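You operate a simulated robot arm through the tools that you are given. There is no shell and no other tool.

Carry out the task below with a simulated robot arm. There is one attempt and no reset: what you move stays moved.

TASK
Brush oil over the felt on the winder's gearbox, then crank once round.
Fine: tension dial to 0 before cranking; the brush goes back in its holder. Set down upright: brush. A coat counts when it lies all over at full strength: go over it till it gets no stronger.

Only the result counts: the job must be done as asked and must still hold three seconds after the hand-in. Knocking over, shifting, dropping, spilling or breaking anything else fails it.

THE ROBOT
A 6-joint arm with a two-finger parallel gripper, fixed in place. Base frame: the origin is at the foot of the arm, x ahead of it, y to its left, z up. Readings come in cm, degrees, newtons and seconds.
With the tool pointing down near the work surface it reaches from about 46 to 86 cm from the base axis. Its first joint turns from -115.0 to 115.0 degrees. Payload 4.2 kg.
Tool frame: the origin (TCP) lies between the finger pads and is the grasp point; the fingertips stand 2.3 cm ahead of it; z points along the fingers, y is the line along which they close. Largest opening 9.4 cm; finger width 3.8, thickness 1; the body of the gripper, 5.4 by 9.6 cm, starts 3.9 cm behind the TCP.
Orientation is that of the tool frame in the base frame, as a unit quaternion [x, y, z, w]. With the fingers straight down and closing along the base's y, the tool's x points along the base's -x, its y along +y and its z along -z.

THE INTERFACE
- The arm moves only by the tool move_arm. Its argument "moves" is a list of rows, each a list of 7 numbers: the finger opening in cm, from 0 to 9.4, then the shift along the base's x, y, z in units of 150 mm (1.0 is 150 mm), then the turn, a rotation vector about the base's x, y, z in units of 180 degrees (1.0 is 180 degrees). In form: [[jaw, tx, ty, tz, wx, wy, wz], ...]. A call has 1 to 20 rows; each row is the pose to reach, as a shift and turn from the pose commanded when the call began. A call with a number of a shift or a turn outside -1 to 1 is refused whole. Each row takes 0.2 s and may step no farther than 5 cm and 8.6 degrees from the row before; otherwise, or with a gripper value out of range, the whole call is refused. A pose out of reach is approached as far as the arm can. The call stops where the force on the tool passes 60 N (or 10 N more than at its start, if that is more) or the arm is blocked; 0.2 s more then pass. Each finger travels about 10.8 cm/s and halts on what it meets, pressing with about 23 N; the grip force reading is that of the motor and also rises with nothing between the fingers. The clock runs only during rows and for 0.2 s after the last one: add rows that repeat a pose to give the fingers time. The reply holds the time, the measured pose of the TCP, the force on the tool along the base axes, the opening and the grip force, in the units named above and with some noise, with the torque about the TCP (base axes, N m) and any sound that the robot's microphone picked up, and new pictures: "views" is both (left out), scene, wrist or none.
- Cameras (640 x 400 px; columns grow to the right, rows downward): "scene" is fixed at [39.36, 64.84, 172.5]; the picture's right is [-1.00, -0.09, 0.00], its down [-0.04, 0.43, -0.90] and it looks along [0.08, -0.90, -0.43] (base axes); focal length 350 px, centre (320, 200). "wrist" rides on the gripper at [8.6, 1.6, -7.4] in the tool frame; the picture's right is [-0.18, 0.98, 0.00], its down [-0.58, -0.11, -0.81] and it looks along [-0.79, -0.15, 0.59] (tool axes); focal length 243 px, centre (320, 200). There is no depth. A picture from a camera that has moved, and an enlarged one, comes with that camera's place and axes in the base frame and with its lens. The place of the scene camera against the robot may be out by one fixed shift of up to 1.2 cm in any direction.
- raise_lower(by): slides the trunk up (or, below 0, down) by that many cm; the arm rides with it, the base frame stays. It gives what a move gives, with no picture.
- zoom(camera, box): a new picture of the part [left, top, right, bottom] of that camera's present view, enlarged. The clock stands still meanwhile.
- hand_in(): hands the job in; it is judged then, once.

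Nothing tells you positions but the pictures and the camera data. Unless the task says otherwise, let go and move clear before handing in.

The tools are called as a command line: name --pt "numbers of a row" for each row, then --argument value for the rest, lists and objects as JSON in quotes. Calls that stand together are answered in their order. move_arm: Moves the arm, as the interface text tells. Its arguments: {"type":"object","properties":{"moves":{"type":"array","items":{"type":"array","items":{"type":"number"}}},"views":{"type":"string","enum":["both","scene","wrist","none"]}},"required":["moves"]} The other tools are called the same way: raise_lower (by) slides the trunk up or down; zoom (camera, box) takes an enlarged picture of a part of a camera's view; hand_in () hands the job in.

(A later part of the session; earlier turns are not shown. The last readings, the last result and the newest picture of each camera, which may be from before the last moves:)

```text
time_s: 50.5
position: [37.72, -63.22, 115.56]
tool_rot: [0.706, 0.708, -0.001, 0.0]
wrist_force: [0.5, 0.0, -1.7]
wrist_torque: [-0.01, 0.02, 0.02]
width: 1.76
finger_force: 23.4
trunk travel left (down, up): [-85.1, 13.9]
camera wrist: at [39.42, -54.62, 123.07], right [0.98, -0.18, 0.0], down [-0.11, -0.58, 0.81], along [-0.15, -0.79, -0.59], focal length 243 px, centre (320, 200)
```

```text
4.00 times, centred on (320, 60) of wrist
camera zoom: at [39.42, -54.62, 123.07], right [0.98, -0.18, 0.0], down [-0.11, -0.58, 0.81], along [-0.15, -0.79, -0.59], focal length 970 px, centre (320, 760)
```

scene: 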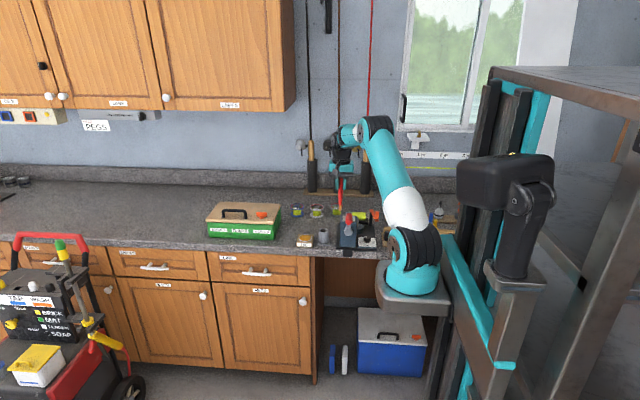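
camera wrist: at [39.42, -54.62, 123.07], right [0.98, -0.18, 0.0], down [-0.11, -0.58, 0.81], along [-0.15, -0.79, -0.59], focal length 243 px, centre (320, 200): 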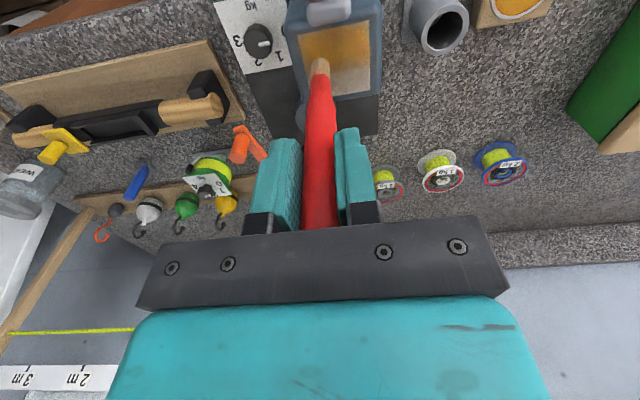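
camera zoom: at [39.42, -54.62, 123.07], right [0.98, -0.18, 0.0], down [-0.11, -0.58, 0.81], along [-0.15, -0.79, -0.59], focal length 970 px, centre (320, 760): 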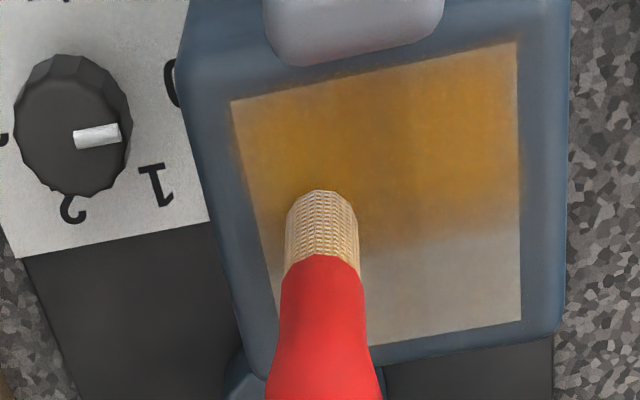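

The felt is taking the oil nicely. I continue with the back half.

move_arm --pt "1.2 -0.077 0 -0.004 0 0 0" --pt "1.2 -0.077 -0.044 -0.004 0 0 0" --pt "1.2 0 -0.044 -0.004 0 0 0" --pt "1.2 0.08 -0.044 -0.004 0 0 0" --pt "1.2 0.16 -0.044 -0.004 0 0 0" --pt "1.2 0.237 -0.044 -0.004 0 0 0" --pt "1.2 0.237 -0.089 -0.004 0 0 0" --pt "1.2 0.16 -0.089 -0.004 0 0 0" --pt "1.2 0.08 -0.089 -0.004 0 0 0" --pt "1.2 0 -0.089 -0.004 0 0 0" --pt "1.2 -0.077 -0.089 -0.004 0 0 0" --pt "1.2 -0.077 -0.134 -0.004 0 0 0" --pt "1.2 0 -0.134 -0.004 0 0 0" --pt "1.2 0.08 -0.134 -0.004 0 0 0" --pt "1.2 0.16 -0.134 -0.004 0 0 0" --pt "1.2 0.237 -0.134 -0.004 0 0 0" --pt "1.2 0.237 -0.179 -0.004 0 0 0" --pt "1.2 0.16 -0.179 -0.004 0 0 0" --pt "1.2 0.08 -0.179 -0.004 0 0 0" --pt "1.2 0 -0.179 -0.004 0 0 0" --views "wrist"

zoom --camera "wrist" --box '[240, 0, 400, 100]'

```text
time_s: 54.6
position: [37.96, -66.18, 115.62]
tool_rot: [0.706, 0.708, 0.0, 0.0]
wrist_force: [0.0, -0.1, -0.8]
wrist_torque: [0.0, -0.02, 0.03]
width: 1.78
finger_force: 23.1
trunk travel left (down, up): [-85.1, 13.9]
camera wrist: at [39.6, -57.45, 123.06], right [0.98, -0.18, 0.0], down [-0.11, -0.58, 0.81], along [-0.15, -0.79, -0.59], focal length 243 px, centre (320, 200)
```

wrist: 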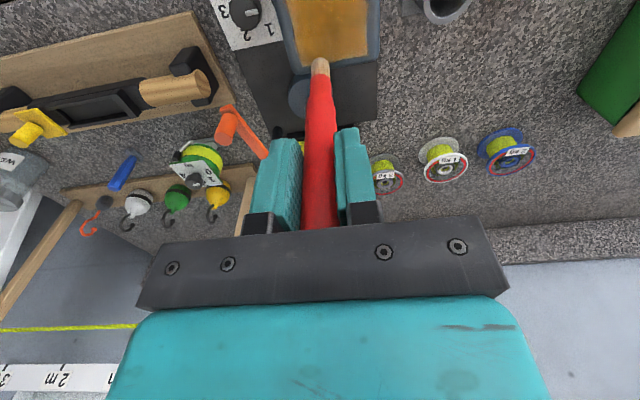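

```text
4.00 times, centred on (320, 50) of wrist
camera zoom: at [39.6, -57.45, 123.06], right [0.98, -0.18, 0.0], down [-0.11, -0.58, 0.81], along [-0.15, -0.79, -0.59], focal length 970 px, centre (320, 800)
```

zoom: 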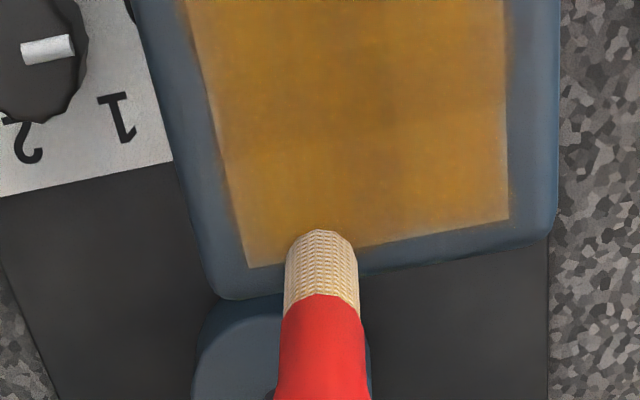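

Nearly covered; edges look lighter. I'll run a lap around the perimeter.

move_arm --pt "1.2 -0.085 -0.006 -0.004 0 0 0" --pt "1.2 -0.085 0.06 -0.004 0 0 0" --pt "1.2 -0.085 0.125 -0.004 0 0 0" --pt "1.2 -0.085 0.19 -0.004 0 0 0" --pt "1.2 -0.085 0.255 -0.004 0 0 0" --pt "1.2 -0.085 0.32 -0.004 0 0 0" --pt "1.2 -0.02 0.32 -0.004 0 0 0" --pt "1.2 0.045 0.32 -0.004 0 0 0" --pt "1.2 0.11 0.32 -0.004 0 0 0" --pt "1.2 0.175 0.32 -0.004 0 0 0" --pt "1.2 0.245 0.32 -0.004 0 0 0" --pt "1.2 0.245 0.255 -0.004 0 0 0" --pt "1.2 0.245 0.19 -0.004 0 0 0" --pt "1.2 0.245 0.125 -0.004 0 0 0" --pt "1.2 0.245 0.06 -0.004 0 0 0" --pt "1.2 0.245 -0.006 -0.004 0 0 0" --pt "1.2 0.18 -0.006 -0.004 0 0 0" --pt "1.2 0.115 -0.006 -0.004 0 0 0" --pt "1.2 0.05 -0.006 -0.004 0 0 0" --pt "1.2 -0.02 -0.006 -0.004 0 0 0" --views "wrist"

zoom --camera "wrist" --box '[240, 0, 400, 100]'

```text
time_s: 58.9
position: [37.53, -66.12, 115.48]
tool_rot: [0.706, 0.708, -0.001, 0.001]
wrist_force: [2.5, 0.0, 10.6]
wrist_torque: [-0.04, -0.29, -0.01]
width: 1.8
finger_force: 23.1
trunk travel left (down, up): [-85.1, 13.9]
camera wrist: at [39.19, -57.47, 122.98], right [0.98, -0.18, 0.0], down [-0.11, -0.58, 0.81], along [-0.15, -0.79, -0.59], focal length 243 px, centre (320, 200)
```

wrist: 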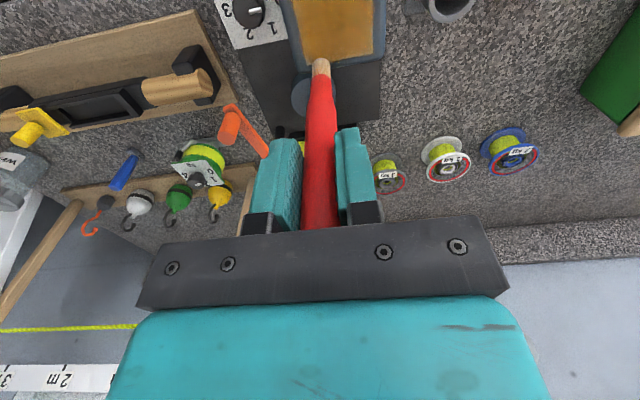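

```text
4.00 times, centred on (320, 50) of wrist
camera zoom: at [39.19, -57.47, 122.98], right [0.98, -0.18, 0.0], down [-0.11, -0.58, 0.81], along [-0.15, -0.79, -0.59], focal length 970 px, centre (320, 800)
```

zoom: 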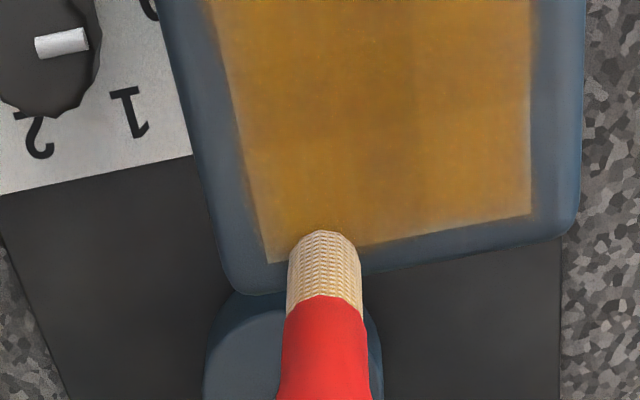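

I'll lift off to one side to inspect the whole felt.

move_arm --pt "1.2 0 0 0.15 0 0 0" --pt "1.2 0.1 0.05 0.23 0 0 0" --pt "1.2 0.25 0.1 0.23 0 0 0" --pt "1.2 0.343 0.152 0.23 0 0 0" --pt "1.2 0.343 0.152 0.23 0 0 0" --views "wrist"

zoom --camera "wrist" --box '[220, 0, 348, 90]'

```text
time_s: 60.0
position: [42.79, -63.78, 118.82]
tool_rot: [0.705, 0.709, 0.0, 0.0]
wrist_force: [-0.2, -0.2, -1.0]
wrist_torque: [0.0, 0.01, 0.01]
width: 1.82
finger_force: 22.9
trunk travel left (down, up): [-85.1, 13.9]
camera wrist: at [44.41, -55.09, 126.32], right [0.98, -0.18, 0.0], down [-0.11, -0.58, 0.81], along [-0.15, -0.79, -0.59], focal length 243 px, centre (320, 200)
```

wrist: 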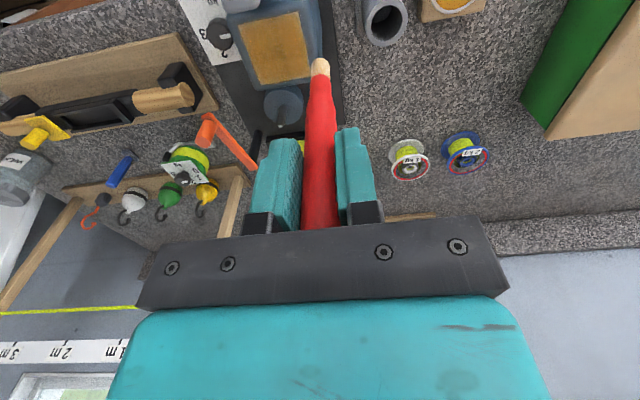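

```text
4.44 times, centred on (284, 45) of wrist
camera zoom: at [44.41, -55.09, 126.32], right [0.98, -0.18, 0.0], down [-0.11, -0.58, 0.81], along [-0.15, -0.79, -0.59], focal length 1078 px, centre (480, 889)
```

zoom: 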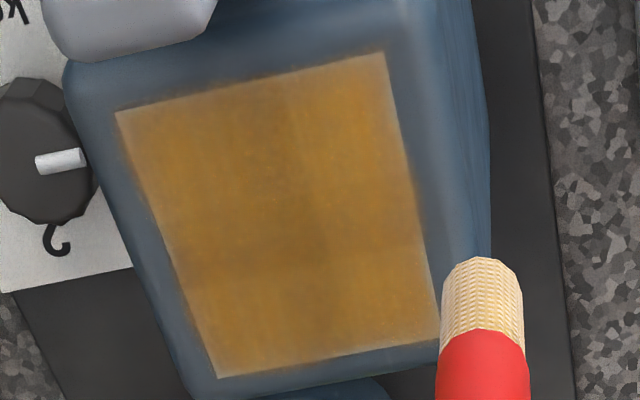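

The coat lies all over but is a bit uneven and paler at the edges. I'll recharge the brush with oil and go over it again.

move_arm --pt "1.2 0.3 -0.01 0 0 0 0" --pt "1.2 0.6 -0.02 0 0 0 0" --pt "1.2 0.9 -0.03 0 0 0 0" --pt "1.2 1.0 -0.03 -0.2 0 0 0" --pt "1.2 1.0 -0.03 -0.5 0 0 0" --pt "1.2 1.0 -0.03 -0.75 0 0 0" --pt "1.2 1.0 -0.03 -0.9 0 0 0" --pt "1.2 1.0 -0.03 -0.93 0 0 0" --pt "1.2 1.0 -0.03 -0.95 0 0 0" --pt "1.2 1.0 -0.03 -0.96 0 0 0" --pt "1.2 1.0 -0.03 -0.965 0 0 0" --pt "1.2 1.0 -0.03 -0.965 0 0 0" --views "wrist"

zoom --camera "wrist" --box '[260, 10, 390, 110]'

```text
time_s: 62.6
position: [57.69, -64.35, 104.64]
tool_rot: [0.706, 0.708, -0.001, 0.001]
wrist_force: [-1.8, 1.5, 14.9]
wrist_torque: [0.13, 0.25, -0.01]
width: 1.83
finger_force: 22.8
trunk travel left (down, up): [-85.1, 13.9]
camera wrist: at [59.3, -55.58, 112.07], right [0.98, -0.18, 0.0], down [-0.11, -0.58, 0.81], along [-0.15, -0.79, -0.59], focal length 243 px, centre (320, 200)
```

wrist: 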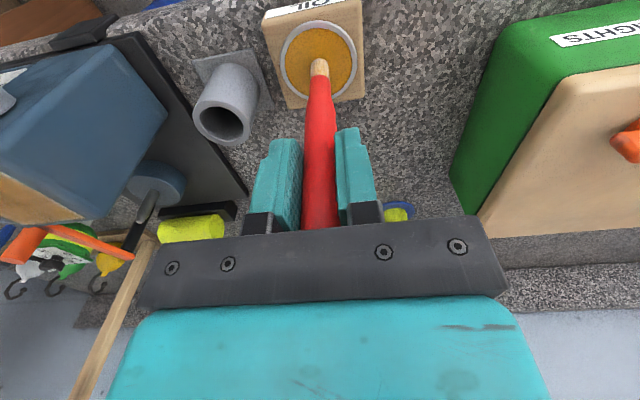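

```text
4.00 times, centred on (325, 60) of wrist
camera zoom: at [59.3, -55.58, 112.07], right [0.98, -0.18, 0.0], down [-0.11, -0.58, 0.81], along [-0.15, -0.79, -0.59], focal length 970 px, centre (300, 760)
```

zoom: 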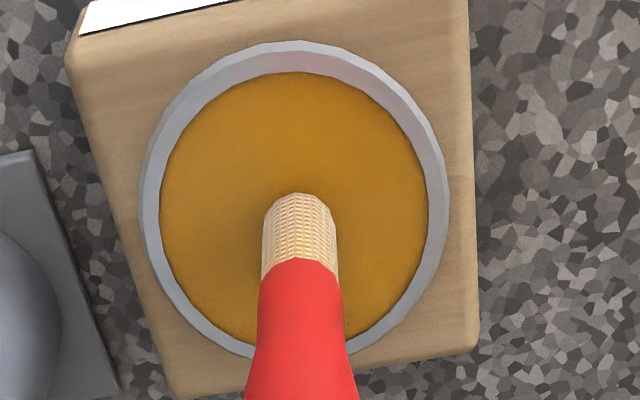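

move_arm --pt "1.2 0 0 0.1 0 0 0" --pt "1.2 0 0 0.35 0 0 0" --pt "1.2 0 0 0.65 0 0 0" --pt "1.2 -0.1 0 0.9 0 0 0" --pt "1.2 -0.4 0.01 0.965 0 0 0" --pt "1.2 -0.7 0.02 0.965 0 0 0" --pt "1.2 -1.0 0.03 0.965 0 0 0" --pt "1.2 -1.0 0.03 0.965 0 0 0" --views "wrist"

```text
time_s: 64.5
position: [42.55, -63.67, 118.98]
tool_rot: [0.706, 0.708, 0.001, 0.001]
wrist_force: [-0.2, 0.0, -0.1]
wrist_torque: [-0.03, -0.03, -0.03]
width: 1.81
finger_force: 23.1
trunk travel left (down, up): [-85.1, 13.9]
camera wrist: at [44.23, -55.06, 126.38], right [0.98, -0.18, 0.0], down [-0.11, -0.58, 0.81], along [-0.15, -0.79, -0.59], focal length 243 px, centre (320, 200)
```

wrist: 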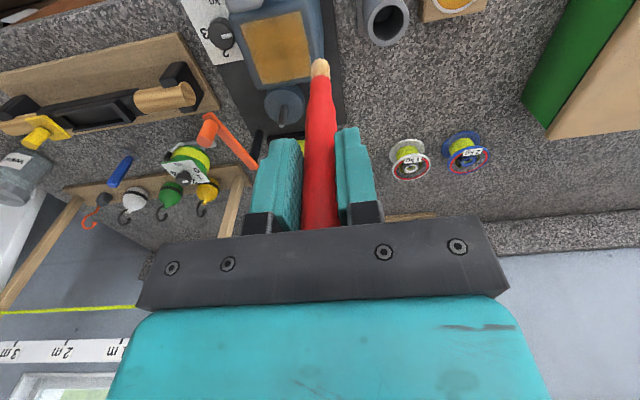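

move_arm --pt "1.2 -0.073 0.174 -0.1 0 0 0" --pt "1.2 -0.073 0.174 -0.2 0 0 0" --pt "1.2 -0.073 0.174 -0.23 0 0 0" --pt "1.2 -0.158 0.174 -0.23 0 0 0" --pt "1.2 -0.243 0.174 -0.23 0 0 0" --pt "1.2 -0.328 0.174 -0.23 0 0 0" --pt "1.2 -0.413 0.174 -0.23 0 0 0" --pt "1.2 -0.413 0.141 -0.23 0 0 0" --pt "1.2 -0.328 0.141 -0.23 0 0 0" --pt "1.2 -0.243 0.141 -0.23 0 0 0" --pt "1.2 -0.158 0.141 -0.23 0 0 0" --pt "1.2 -0.073 0.141 -0.23 0 0 0" --pt "1.2 -0.073 0.101 -0.23 0 0 0" --pt "1.2 -0.158 0.101 -0.23 0 0 0" --pt "1.2 -0.243 0.101 -0.23 0 0 0" --pt "1.2 -0.328 0.101 -0.23 0 0 0" --pt "1.2 -0.413 0.101 -0.23 0 0 0" --pt "1.2 -0.413 0.056 -0.23 0 0 0" --pt "1.2 -0.328 0.056 -0.23 0 0 0" --pt "1.2 -0.243 0.056 -0.23 0 0 0" --views "none"

move_arm --pt "1.2 0.085 0 0 0 0 0" --pt "1.2 0.17 0 0 0 0 0" --pt "1.2 0.17 -0.045 0 0 0 0" --pt "1.2 0.085 -0.045 0 0 0 0" --pt "1.2 0 -0.045 0 0 0 0" --pt "1.2 -0.085 -0.045 0 0 0 0" --pt "1.2 -0.17 -0.045 0 0 0 0" --pt "1.2 -0.17 -0.09 0 0 0 0" --pt "1.2 -0.085 -0.09 0 0 0 0" --pt "1.2 0 -0.09 0 0 0 0" --pt "1.2 0.085 -0.09 0 0 0 0" --pt "1.2 0.17 -0.09 0 0 0 0" --pt "1.2 0.17 -0.135 0 0 0 0" --pt "1.2 0.085 -0.135 0 0 0 0" --pt "1.2 0 -0.135 0 0 0 0" --pt "1.2 -0.085 -0.135 0 0 0 0" --pt "1.2 -0.17 -0.135 0 0 0 0" --pt "1.2 -0.17 -0.175 0 0 0 0" --pt "1.2 -0.085 -0.175 0 0 0 0" --pt "1.2 0 -0.175 0 0 0 0" --views "none"

move_arm --pt "1.2 0.085 0 0 0 0 0" --pt "1.2 0.17 0 0 0 0 0" --pt "1.2 0.17 -0.033 0 0 0 0" --pt "1.2 0.085 -0.033 0 0 0 0" --pt "1.2 0 -0.033 0 0 0 0" --pt "1.2 -0.085 -0.033 0 0 0 0" --pt "1.2 -0.17 -0.033 0 0 0 0" --pt "1.2 -0.17 0.03 0 0 0 0" --pt "1.2 -0.17 0.1 0 0 0 0" --pt "1.2 -0.17 0.165 0 0 0 0" --pt "1.2 -0.17 0.23 0 0 0 0" --pt "1.2 -0.17 0.293 0 0 0 0" --pt "1.2 -0.085 0.293 0 0 0 0" --pt "1.2 0 0.293 0 0 0 0" --pt "1.2 0.085 0.293 0 0 0 0" --pt "1.2 0.17 0.293 0 0 0 0" --pt "1.2 0.17 0.23 0 0 0 0" --pt "1.2 0.17 0.165 0 0 0 0" --pt "1.2 0.17 0.1 0 0 0 0" --pt "1.2 0.17 0.03 0 0 0 0" --views "wrist"

```text
time_s: 68.7
position: [38.92, -63.03, 115.43]
tool_rot: [0.706, 0.708, 0.0, 0.0]
wrist_force: [-1.7, -0.5, 8.3]
wrist_torque: [-0.08, 0.22, -0.03]
width: 1.8
finger_force: 23.4
trunk travel left (down, up): [-85.1, 13.9]
```

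```text
time_s: 72.8
position: [39.17, -65.59, 115.4]
tool_rot: [0.705, 0.709, 0.0, 0.0]
wrist_force: [-0.9, -1.0, 1.0]
wrist_torque: [0.0, 0.01, 0.01]
width: 1.81
finger_force: 22.4
trunk travel left (down, up): [-85.1, 13.9]
```

```text
time_s: 77.0
position: [41.59, -65.28, 115.51]
tool_rot: [0.706, 0.708, 0.001, 0.0]
wrist_force: [0.5, -0.3, 1.4]
wrist_torque: [-0.01, -0.04, 0.0]
width: 1.81
finger_force: 23.1
trunk travel left (down, up): [-85.1, 13.9]
camera wrist: at [43.29, -56.56, 122.94], right [0.98, -0.18, 0.0], down [-0.11, -0.58, 0.81], along [-0.15, -0.79, -0.59], focal length 243 px, centre (320, 200)
```

wrist: 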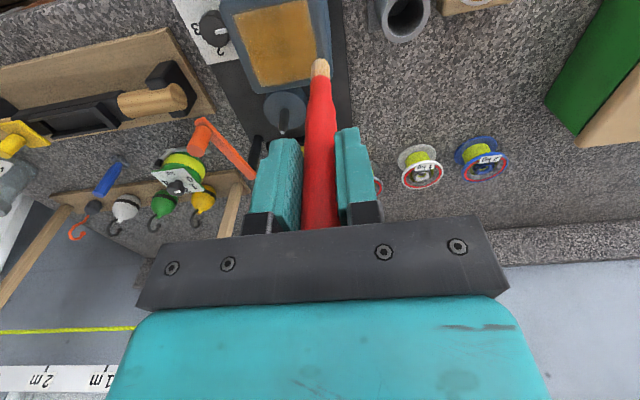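

move_arm --pt "1.2 0 0 0.1 0 0 0" --pt "1.2 0.073 0.089 0.23 0 0 0" --pt "1.2 0.073 0.089 0.23 0 0 0" --pt "1.2 0.073 0.089 0.23 0 0 0" --views "wrist"

zoom --camera "wrist" --box '[220, 0, 348, 90]'

zoom --camera "scene" --box '[335, 205, 365, 225]'

```text
time_s: 78.0
position: [42.9, -63.93, 118.95]
tool_rot: [0.707, 0.707, 0.0, 0.001]
wrist_force: [0.7, 0.8, -0.6]
wrist_torque: [-0.01, 0.02, 0.01]
width: 1.83
finger_force: 23.0
trunk travel left (down, up): [-85.1, 13.9]
camera wrist: at [44.52, -55.3, 126.41], right [0.98, -0.18, 0.0], down [-0.11, -0.58, 0.81], along [-0.15, -0.79, -0.59], focal length 243 px, centre (320, 200)
```

wrist: 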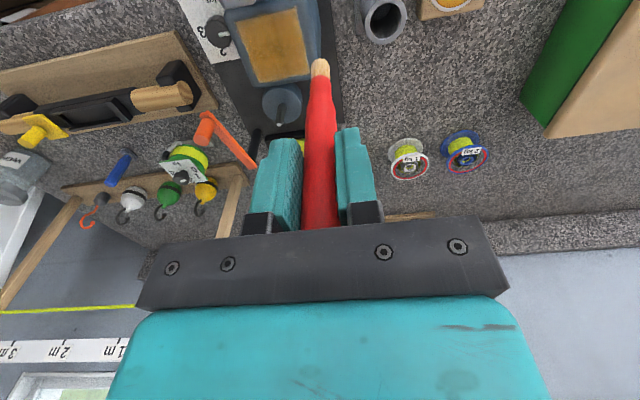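

```text
4.44 times, centred on (284, 45) of wrist
camera zoom: at [44.52, -55.3, 126.41], right [0.98, -0.18, 0.0], down [-0.11, -0.58, 0.81], along [-0.15, -0.79, -0.59], focal length 1078 px, centre (480, 889)
```

zoom: 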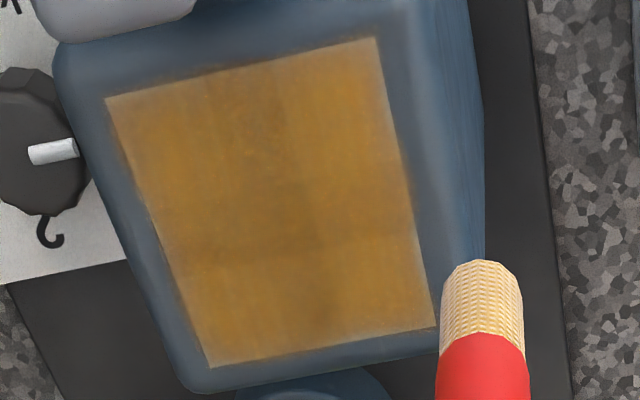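

```text
16.00 times, centred on (350, 215) of scene
camera zoom: at [39.36, 64.84, 172.5], right [-1.0, -0.09, 0.0], down [-0.04, 0.43, -0.9], along [0.08, -0.9, -0.43], focal length 5596 px, centre (-160, -40)
```

zoom: 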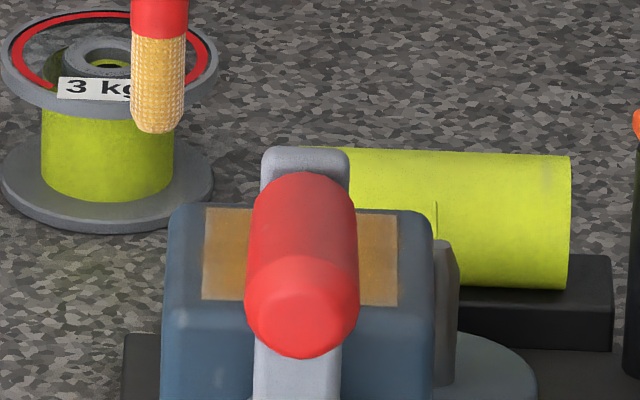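

zoom --camera "wrist" --box '[238, 4, 312, 90]'

```text
4.65 times, centred on (275, 47) of wrist
camera zoom: at [44.52, -55.3, 126.41], right [0.98, -0.18, 0.0], down [-0.11, -0.58, 0.81], along [-0.15, -0.79, -0.59], focal length 1128 px, centre (529, 912)
```

zoom: 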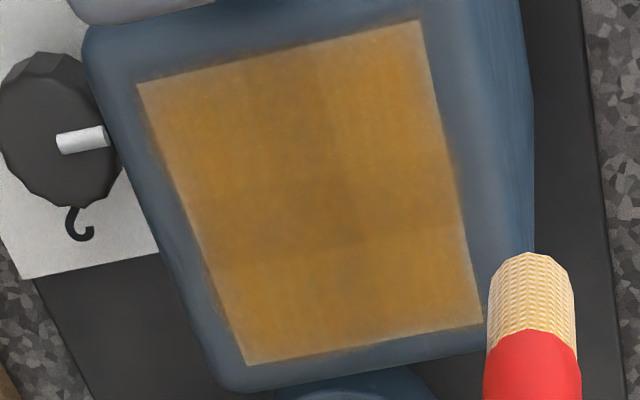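

Coverage looks fairly even with a faint lighter border. I'll do another closely spaced pass that overruns the edges, then compare.

move_arm --pt "1.2 -0.058 0.183 -0.12 0 0 0" --pt "1.2 -0.058 0.183 -0.21 0 0 0" --pt "1.2 -0.058 0.183 -0.231 0 0 0" --pt "1.2 -0.1505 0.183 -0.231 0 0 0" --pt "1.2 -0.243 0.183 -0.231 0 0 0" --pt "1.2 -0.3355 0.183 -0.231 0 0 0" --pt "1.2 -0.428 0.183 -0.231 0 0 0" --pt "1.2 -0.428 0.151 -0.231 0 0 0" --pt "1.2 -0.3355 0.151 -0.231 0 0 0" --pt "1.2 -0.243 0.151 -0.231 0 0 0" --pt "1.2 -0.1505 0.151 -0.231 0 0 0" --pt "1.2 -0.058 0.151 -0.231 0 0 0" --pt "1.2 -0.058 0.116 -0.231 0 0 0" --pt "1.2 -0.1505 0.116 -0.231 0 0 0" --pt "1.2 -0.243 0.116 -0.231 0 0 0" --pt "1.2 -0.3355 0.116 -0.231 0 0 0" --pt "1.2 -0.428 0.116 -0.231 0 0 0" --pt "1.2 -0.428 0.081 -0.231 0 0 0" --pt "1.2 -0.3355 0.081 -0.231 0 0 0" --pt "1.2 -0.243 0.081 -0.231 0 0 0" --views "none"

move_arm --pt "1.2 0.0925 0 0 0 0 0" --pt "1.2 0.185 0 0 0 0 0" --pt "1.2 0.185 -0.035 0 0 0 0" --pt "1.2 0.0925 -0.035 0 0 0 0" --pt "1.2 0 -0.035 0 0 0 0" --pt "1.2 -0.0925 -0.035 0 0 0 0" --pt "1.2 -0.185 -0.035 0 0 0 0" --pt "1.2 -0.185 -0.07 0 0 0 0" --pt "1.2 -0.0925 -0.07 0 0 0 0" --pt "1.2 0 -0.07 0 0 0 0" --pt "1.2 0.0925 -0.07 0 0 0 0" --pt "1.2 0.185 -0.07 0 0 0 0" --pt "1.2 0.185 -0.105 0 0 0 0" --pt "1.2 0.0925 -0.105 0 0 0 0" --pt "1.2 0 -0.105 0 0 0 0" --pt "1.2 -0.0925 -0.105 0 0 0 0" --pt "1.2 -0.185 -0.105 0 0 0 0" --pt "1.2 -0.185 -0.14 0 0 0 0" --pt "1.2 -0.0925 -0.14 0 0 0 0" --pt "1.2 0 -0.14 0 0 0 0" --views "none"

move_arm --pt "1.2 0.0925 0 0 0 0 0" --pt "1.2 0.185 0 0 0 0 0" --pt "1.2 0.185 -0.035 0 0 0 0" --pt "1.2 0.0925 -0.035 0 0 0 0" --pt "1.2 0 -0.035 0 0 0 0" --pt "1.2 -0.0925 -0.035 0 0 0 0" --pt "1.2 -0.185 -0.035 0 0 0 0" --pt "1.2 -0.185 -0.07 0 0 0 0" --pt "1.2 -0.0925 -0.07 0 0 0 0" --pt "1.2 0 -0.07 0 0 0 0" --pt "1.2 0.0925 -0.07 0 0 0 0" --pt "1.2 0.185 -0.07 0 0 0 0" --pt "1.2 0.185 -0.102 0 0 0 0" --pt "1.2 0.0925 -0.102 0 0 0 0" --pt "1.2 0 -0.102 0 0 0 0" --pt "1.2 -0.0925 -0.102 0 0 0 0" --pt "1.2 -0.178 -0.102 0 0 0 0" --pt "1.2 -0.178 -0.04 0 0 0 0" --pt "1.2 -0.178 0.03 0 0 0 0" --pt "1.2 -0.178 0.1 0 0 0 0" --views "none"

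move_arm --pt "1.2 0 0.07 0 0 0 0" --pt "1.2 0 0.142 0 0 0 0" --pt "1.2 0.09 0.142 0 0 0 0" --pt "1.2 0.178 0.142 0 0 0 0" --pt "1.2 0.267 0.142 0 0 0 0" --pt "1.2 0.356 0.142 0 0 0 0" --pt "1.2 0.356 0.07 0 0 0 0" --pt "1.2 0.356 0 0 0 0 0" --pt "1.2 0.356 -0.07 0 0 0 0" --pt "1.2 0.356 -0.14 0 0 0 0" --pt "1.2 0.356 -0.202 0 0 0 0" --pt "1.2 0.356 -0.1 0 0 0 0" --pt "1.2 0.356 0 0 0 0 0" --pt "1.2 0.356 0.08 0 0 0 0" --pt "1.2 0.356 0.142 0 0 0 0" --pt "1.2 0.37 0.1 0.1 0 0 0" --pt "1.2 0.421 -0.041 0.231 0 0 0" --pt "1.2 0.421 -0.041 0.231 0 0 0" --pt "1.2 0.421 -0.041 0.231 0 0 0" --views "wrist"

zoom --camera "wrist" --box '[238, 4, 312, 90]'

zoom --camera "scene" --box '[335, 205, 365, 225]'

```text
time_s: 82.2
position: [39.14, -62.75, 115.5]
tool_rot: [0.706, 0.708, 0.0, 0.0]
wrist_force: [0.7, 0.3, 0.4]
wrist_torque: [-0.02, -0.02, 0.0]
width: 1.79
finger_force: 23.4
trunk travel left (down, up): [-85.1, 13.9]
```

```text
time_s: 86.5
position: [39.0, -64.68, 115.42]
tool_rot: [0.705, 0.709, 0.001, 0.0]
wrist_force: [0.9, 0.1, 0.4]
wrist_torque: [0.0, -0.01, 0.01]
width: 1.8
finger_force: 23.8
trunk travel left (down, up): [-85.1, 13.9]
```

```text
time_s: 90.7
position: [36.55, -63.31, 115.49]
tool_rot: [0.706, 0.708, 0.0, 0.0]
wrist_force: [-1.1, 0.5, 0.3]
wrist_torque: [0.02, 0.03, 0.02]
width: 1.82
finger_force: 22.9
trunk travel left (down, up): [-85.1, 13.9]
```

```text
time_s: 94.7
position: [42.61, -63.95, 118.79]
tool_rot: [0.706, 0.709, 0.0, 0.001]
wrist_force: [0.0, 0.5, 0.2]
wrist_torque: [-0.06, 0.0, -0.01]
width: 1.8
finger_force: 23.0
trunk travel left (down, up): [-85.1, 13.9]
camera wrist: at [44.26, -55.26, 126.31], right [0.98, -0.18, 0.0], down [-0.11, -0.58, 0.81], along [-0.15, -0.79, -0.59], focal length 243 px, centre (320, 200)
```

wrist: 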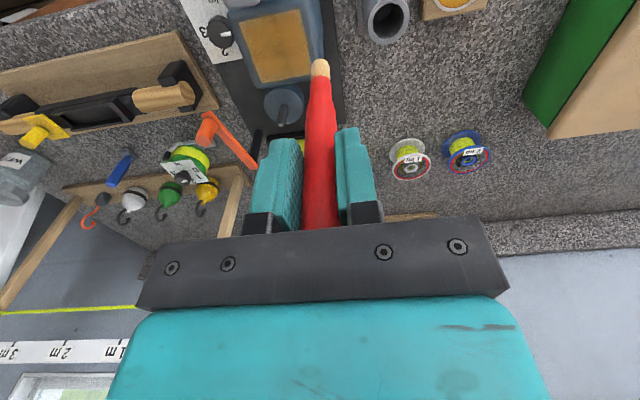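

```text
4.65 times, centred on (275, 47) of wrist
camera zoom: at [44.26, -55.26, 126.31], right [0.98, -0.18, 0.0], down [-0.11, -0.58, 0.81], along [-0.15, -0.79, -0.59], focal length 1128 px, centre (529, 912)
```

zoom: 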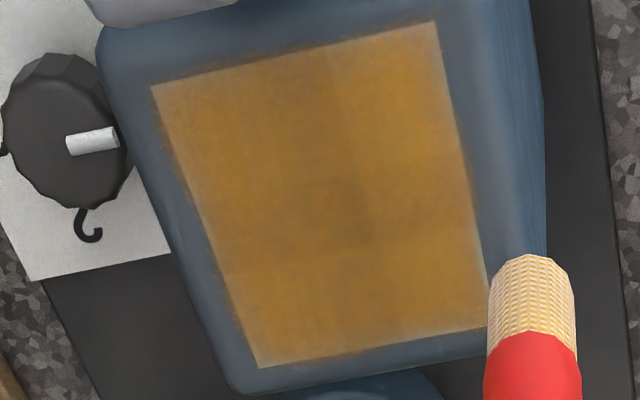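

```text
16.00 times, centred on (350, 215) of scene
camera zoom: at [39.36, 64.84, 172.5], right [-1.0, -0.09, 0.0], down [-0.04, 0.43, -0.9], along [0.08, -0.9, -0.43], focal length 5596 px, centre (-160, -40)
```

zoom: 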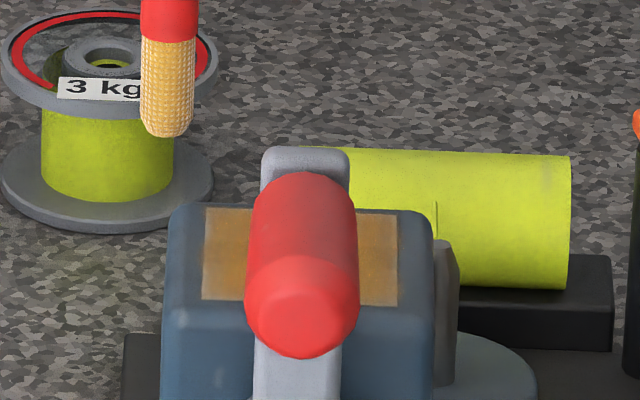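

The color hasn't changed from the previous pass. To be sure about the border I'll do one firmer lap round the edges and compare once more.

move_arm --pt "1.2 -0.068 0.176 -0.12 0 0 0" --pt "1.2 -0.068 0.176 -0.21 0 0 0" --pt "1.2 -0.068 0.176 -0.237 0 0 0" --pt "1.2 -0.1555 0.176 -0.237 0 0 0" --pt "1.2 -0.243 0.176 -0.237 0 0 0" --pt "1.2 -0.3305 0.176 -0.237 0 0 0" --pt "1.2 -0.418 0.176 -0.237 0 0 0" --pt "1.2 -0.418 0.091 -0.237 0 0 0" --pt "1.2 -0.418 0.011 -0.237 0 0 0" --pt "1.2 -0.418 -0.069 -0.237 0 0 0" --pt "1.2 -0.418 -0.154 -0.237 0 0 0" --pt "1.2 -0.3305 -0.154 -0.237 0 0 0" --pt "1.2 -0.243 -0.154 -0.237 0 0 0" --pt "1.2 -0.1555 -0.154 -0.237 0 0 0" --pt "1.2 -0.068 -0.154 -0.237 0 0 0" --pt "1.2 -0.068 -0.069 -0.237 0 0 0" --pt "1.2 -0.068 0.011 -0.237 0 0 0" --pt "1.2 -0.068 0.091 -0.237 0 0 0" --pt "1.2 -0.068 0.176 -0.237 0 0 0" --pt "1.2 -0.068 0.176 -0.237 0 0 0" --views "wrist"

zoom --camera "wrist" --box '[240, 20, 400, 120]'

```text
time_s: 98.8
position: [41.81, -61.09, 115.34]
tool_rot: [0.706, 0.708, 0.0, 0.0]
wrist_force: [-0.9, -1.0, 11.0]
wrist_torque: [-0.2, -0.02, 0.01]
width: 1.79
finger_force: 23.2
trunk travel left (down, up): [-85.1, 13.9]
camera wrist: at [43.46, -52.46, 122.9], right [0.98, -0.18, 0.0], down [-0.11, -0.58, 0.81], along [-0.15, -0.79, -0.59], focal length 243 px, centre (320, 200)
```

wrist: 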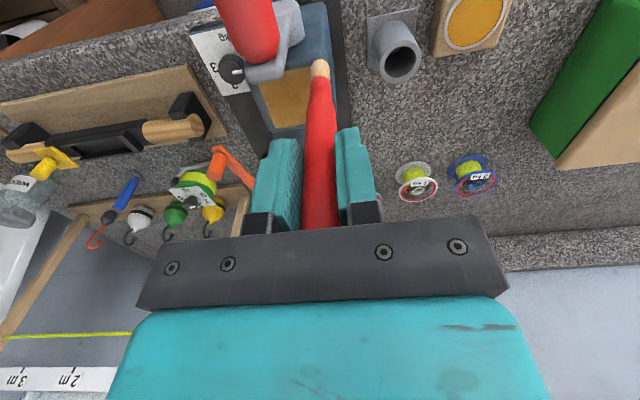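

```text
4.00 times, centred on (320, 70) of wrist
camera zoom: at [43.46, -52.46, 122.9], right [0.98, -0.18, 0.0], down [-0.11, -0.58, 0.81], along [-0.15, -0.79, -0.59], focal length 970 px, centre (320, 720)
```

zoom: 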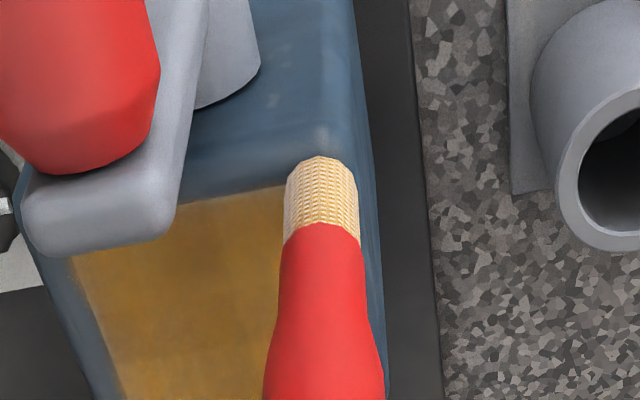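

move_arm --pt "1.2 0 0 0.1 0 0 0" --pt "1.2 0.03 -0.08 0.237 0 0 0" --pt "1.2 0.068 -0.176 0.237 0 0 0" --pt "1.2 0.068 -0.176 0.237 0 0 0" --views "wrist"

zoom --camera "wrist" --box '[238, 4, 312, 90]'

zoom --camera "wrist" --box '[236, 5, 276, 45]'

zoom --camera "wrist" --box '[276, 5, 316, 45]'

```text
time_s: 99.8
position: [42.9, -63.92, 118.87]
tool_rot: [0.706, 0.709, 0.0, -0.001]
wrist_force: [0.3, -0.2, 0.2]
wrist_torque: [0.02, 0.0, 0.0]
width: 1.82
finger_force: 23.3
trunk travel left (down, up): [-85.1, 13.9]
camera wrist: at [44.52, -55.17, 126.35], right [0.98, -0.18, 0.0], down [-0.11, -0.58, 0.81], along [-0.15, -0.79, -0.59], focal length 243 px, centre (320, 200)
```

wrist: 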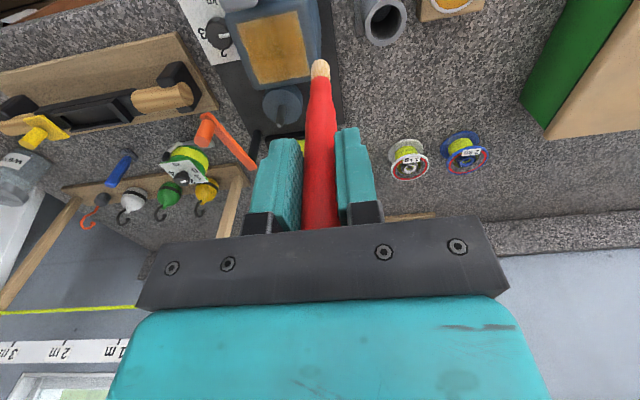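

```text
4.65 times, centred on (275, 47) of wrist
camera zoom: at [44.52, -55.17, 126.35], right [0.98, -0.18, 0.0], down [-0.11, -0.58, 0.81], along [-0.15, -0.79, -0.59], focal length 1128 px, centre (529, 912)
```

zoom: 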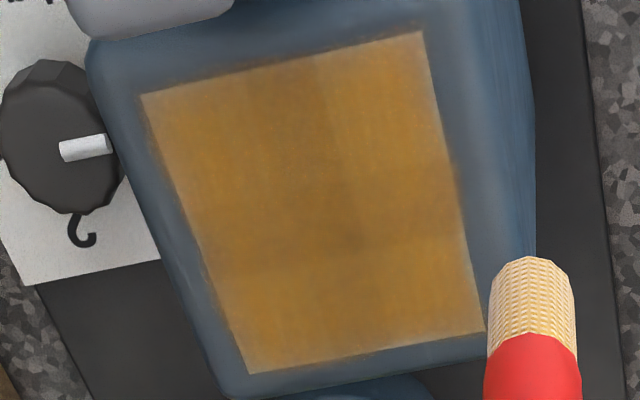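

```text
10.00 times, centred on (256, 25) of wrist
camera zoom: at [44.52, -55.17, 126.35], right [0.98, -0.18, 0.0], down [-0.11, -0.58, 0.81], along [-0.15, -0.79, -0.59], focal length 2426 px, centre (960, 1950)
```

zoom: 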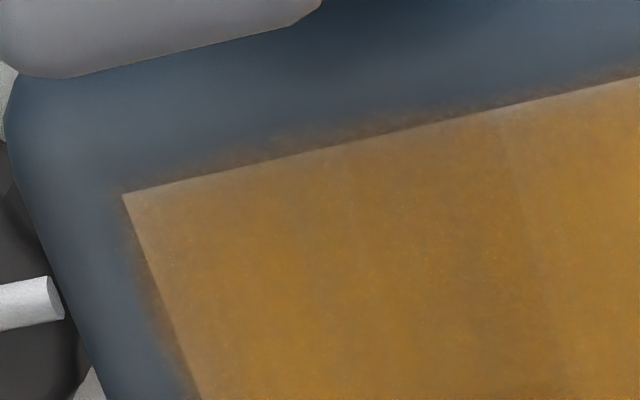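

```text
10.00 times, centred on (296, 25) of wrist
camera zoom: at [44.52, -55.17, 126.35], right [0.98, -0.18, 0.0], down [-0.11, -0.58, 0.81], along [-0.15, -0.79, -0.59], focal length 2426 px, centre (560, 1950)
```

zoom: 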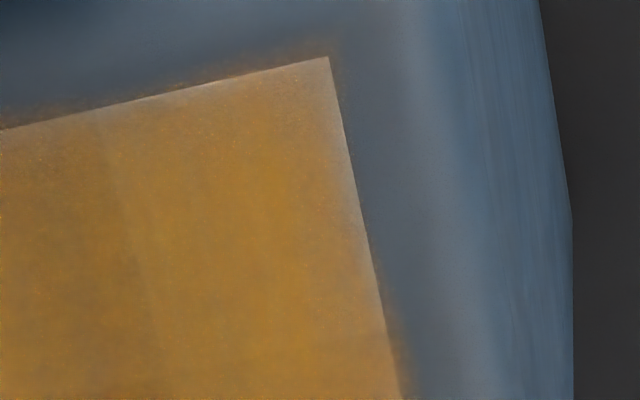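

zoom --camera "wrist" --box '[250, 50, 290, 90]'

zoom --camera "wrist" --box '[280, 45, 320, 85]'

```text
10.00 times, centred on (270, 70) of wrist
camera zoom: at [44.52, -55.17, 126.35], right [0.98, -0.18, 0.0], down [-0.11, -0.58, 0.81], along [-0.15, -0.79, -0.59], focal length 2426 px, centre (820, 1500)
```

zoom: 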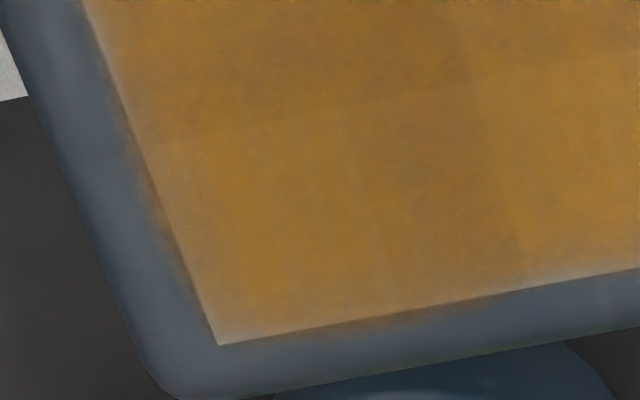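

```text
10.00 times, centred on (300, 65) of wrist
camera zoom: at [44.52, -55.17, 126.35], right [0.98, -0.18, 0.0], down [-0.11, -0.58, 0.81], along [-0.15, -0.79, -0.59], focal length 2426 px, centre (520, 1550)
```

zoom: 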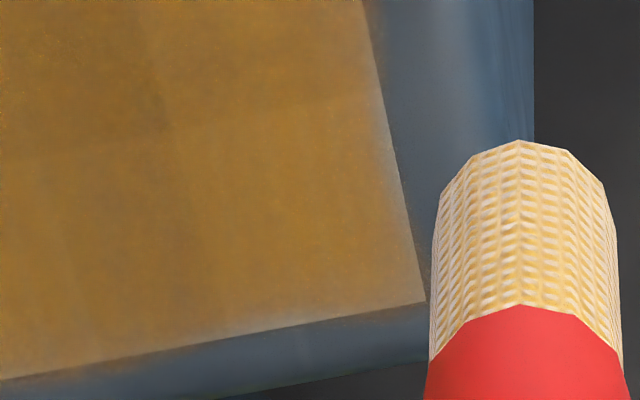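

All borders show the same soft fade, suggesting it's how the coat renders. For certainty I'll recharge once more and do a final firm pass with extra attention to corners.

move_arm --pt "1.2 0.3 -0.01 0 0 0 0" --pt "1.2 0.6 -0.02 0 0 0 0" --pt "1.2 0.9 -0.03 0 0 0 0" --pt "1.2 1.0 -0.03 -0.2 0 0 0" --pt "1.2 1.0 -0.03 -0.5 0 0 0" --pt "1.2 1.0 -0.03 -0.75 0 0 0" --pt "1.2 1.0 -0.03 -0.9 0 0 0" --pt "1.2 1.0 -0.03 -0.94 0 0 0" --pt "1.2 1.0 -0.03 -0.96 0 0 0" --pt "1.2 1.0 -0.03 -0.968 0 0 0" --pt "1.2 1.0 -0.03 -0.968 0 0 0" --pt "1.2 1.0 -0.03 -0.968 0 0 0" --views "wrist"

move_arm --pt "1.2 0 0 0.1 0 0 0" --pt "1.2 0 0 0.35 0 0 0" --pt "1.2 0 0 0.65 0 0 0" --pt "1.2 -0.1 0 0.9 0 0 0" --pt "1.2 -0.4 0.01 0.968 0 0 0" --pt "1.2 -0.7 0.02 0.968 0 0 0" --pt "1.2 -1.0 0.03 0.968 0 0 0" --pt "1.2 -1.0 0.03 0.968 0 0 0" --views "wrist"

```text
time_s: 102.5
position: [57.85, -64.31, 104.46]
tool_rot: [0.706, 0.708, -0.001, 0.0]
wrist_force: [-0.1, 0.8, 8.1]
wrist_torque: [0.0, 0.04, 0.04]
width: 1.79
finger_force: 23.0
trunk travel left (down, up): [-85.1, 13.9]
camera wrist: at [59.42, -55.61, 111.99], right [0.98, -0.18, 0.0], down [-0.11, -0.58, 0.81], along [-0.15, -0.79, -0.59], focal length 243 px, centre (320, 200)
```

wrist: 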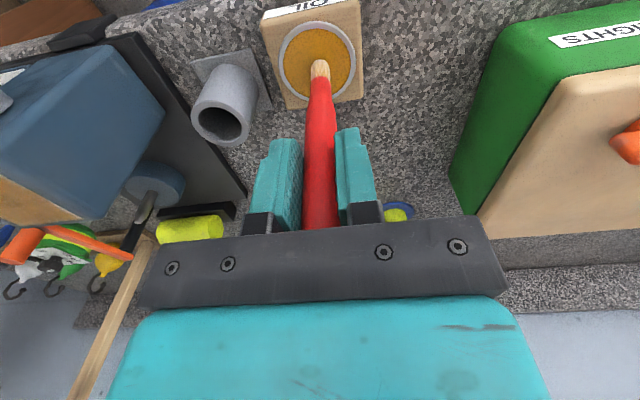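

```text
time_s: 104.2
position: [42.74, -63.8, 118.64]
tool_rot: [0.706, 0.709, 0.0, 0.0]
wrist_force: [0.1, -0.5, -0.2]
wrist_torque: [0.0, 0.0, 0.0]
width: 1.81
finger_force: 23.7
trunk travel left (down, up): [-85.1, 13.9]
camera wrist: at [44.43, -55.11, 126.28], right [0.98, -0.18, 0.0], down [-0.11, -0.58, 0.81], along [-0.15, -0.79, -0.59], focal length 243 px, centre (320, 200)
```

wrist: 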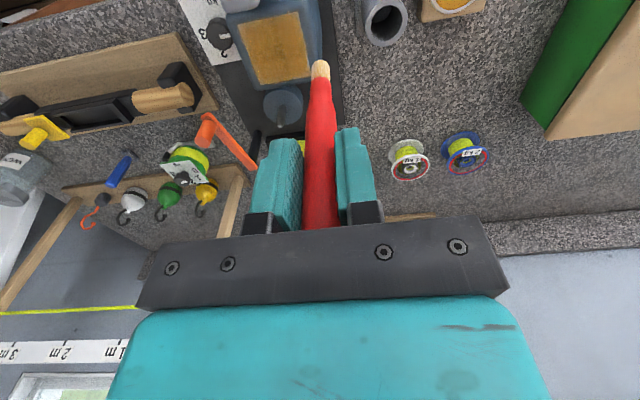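

move_arm --pt "1.2 -0.088 0.171 -0.12 0 0 0" --pt "1.2 -0.088 0.171 -0.21 0 0 0" --pt "1.2 -0.088 0.171 -0.237 0 0 0" --pt "1.2 -0.098 0.161 -0.237 0 0 0" --pt "1.2 -0.078 0.176 -0.237 0 0 0" --pt "1.2 -0.173 0.171 -0.237 0 0 0" --pt "1.2 -0.243 0.171 -0.237 0 0 0" --pt "1.2 -0.32 0.171 -0.237 0 0 0" --pt "1.2 -0.398 0.171 -0.237 0 0 0" --pt "1.2 -0.408 0.176 -0.237 0 0 0" --pt "1.2 -0.398 0.09 -0.237 0 0 0" --pt "1.2 -0.398 0.011 -0.237 0 0 0" --pt "1.2 -0.398 -0.07 -0.237 0 0 0" --pt "1.2 -0.398 -0.149 -0.237 0 0 0" --pt "1.2 -0.408 -0.154 -0.237 0 0 0" --pt "1.2 -0.32 -0.149 -0.237 0 0 0" --pt "1.2 -0.243 -0.149 -0.237 0 0 0" --pt "1.2 -0.173 -0.149 -0.237 0 0 0" --pt "1.2 -0.088 -0.149 -0.237 0 0 0" --pt "1.2 -0.078 -0.154 -0.237 0 0 0" --views "none"

move_arm --pt "1.2 -0.01 0.08 0 0 0 0" --pt "1.2 -0.01 0.16 0 0 0 0" --pt "1.2 -0.01 0.24 0 0 0 0" --pt "1.2 -0.01 0.325 0 0 0 0" --pt "1.2 -0.01 0.275 0 0 0 0" --pt "1.2 -0.115 0.275 0 0 0 0" --pt "1.2 -0.215 0.275 0 0 0 0" --pt "1.2 -0.32 0.275 0 0 0 0" --pt "1.2 -0.32 0.22 0 0 0 0" --pt "1.2 -0.215 0.22 0 0 0 0" --pt "1.2 -0.115 0.22 0 0 0 0" --pt "1.2 -0.01 0.22 0 0 0 0" --pt "1.2 -0.01 0.165 0 0 0 0" --pt "1.2 -0.115 0.165 0 0 0 0" --pt "1.2 -0.215 0.165 0 0 0 0" --pt "1.2 -0.32 0.165 0 0 0 0" --pt "1.2 -0.32 0.11 0 0 0 0" --pt "1.2 -0.215 0.11 0 0 0 0" --pt "1.2 -0.115 0.11 0 0 0 0" --pt "1.2 -0.01 0.11 0 0 0 0" --views "none"

move_arm --pt "1.2 0 -0.055 0 0 0 0" --pt "1.2 -0.1 -0.055 0 0 0 0" --pt "1.2 -0.2 -0.055 0 0 0 0" --pt "1.2 -0.31 -0.055 0 0 0 0" --pt "1.2 -0.31 -0.055 0.1 0 0 0" --pt "1.2 -0.15 0 0.236 0 0 0" --pt "1.2 0.088 0.044 0.236 0 0 0" --pt "1.2 0.088 0.044 0.236 0 0 0" --views "wrist"

zoom --camera "wrist" --box '[238, 4, 312, 90]'

zoom --camera "wrist" --box '[276, 5, 316, 45]'

```text
time_s: 108.5
position: [41.48, -66.04, 115.29]
tool_rot: [0.706, 0.708, -0.001, 0.0]
wrist_force: [-4.3, 1.6, 14.5]
wrist_torque: [0.1, 0.56, 0.04]
width: 1.84
finger_force: 23.2
trunk travel left (down, up): [-85.1, 13.9]
```

```text
time_s: 112.7
position: [41.4, -64.5, 115.45]
tool_rot: [0.706, 0.708, 0.0, 0.0]
wrist_force: [0.5, 1.1, -0.5]
wrist_torque: [0.0, -0.01, 0.0]
width: 1.8
finger_force: 23.4
trunk travel left (down, up): [-85.1, 13.9]
```

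```text
time_s: 114.5
position: [42.53, -63.86, 118.65]
tool_rot: [0.705, 0.709, 0.0, 0.0]
wrist_force: [0.0, 0.2, 0.2]
wrist_torque: [0.01, 0.0, -0.04]
width: 1.8
finger_force: 22.8
trunk travel left (down, up): [-85.1, 13.9]
camera wrist: at [44.28, -55.19, 126.15], right [0.98, -0.18, 0.0], down [-0.11, -0.58, 0.81], along [-0.15, -0.79, -0.59], focal length 243 px, centre (320, 200)
```

wrist: 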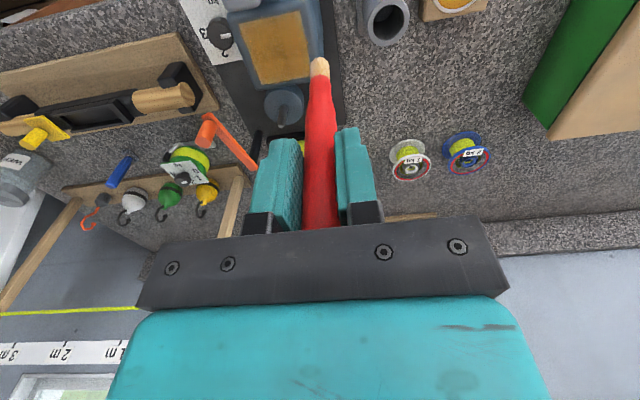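

```text
4.65 times, centred on (275, 47) of wrist
camera zoom: at [44.28, -55.19, 126.15], right [0.98, -0.18, 0.0], down [-0.11, -0.58, 0.81], along [-0.15, -0.79, -0.59], focal length 1128 px, centre (529, 912)
```

zoom: 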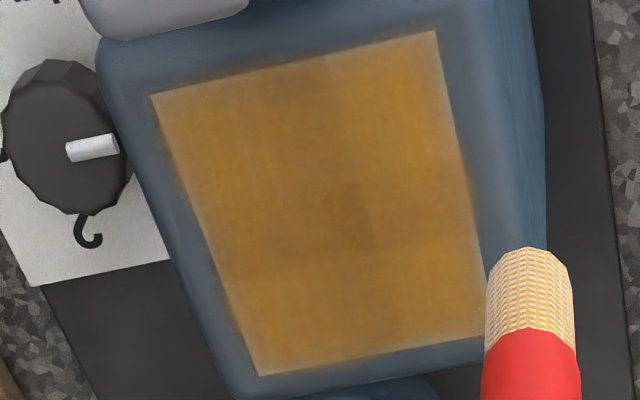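

```text
10.00 times, centred on (296, 25) of wrist
camera zoom: at [44.28, -55.19, 126.15], right [0.98, -0.18, 0.0], down [-0.11, -0.58, 0.81], along [-0.15, -0.79, -0.59], focal length 2426 px, centre (560, 1950)
```

zoom: 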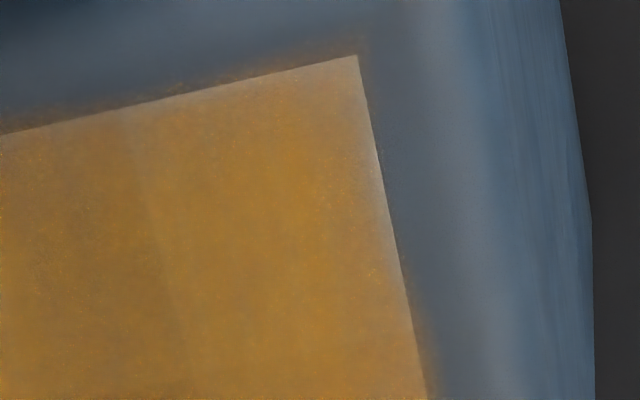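

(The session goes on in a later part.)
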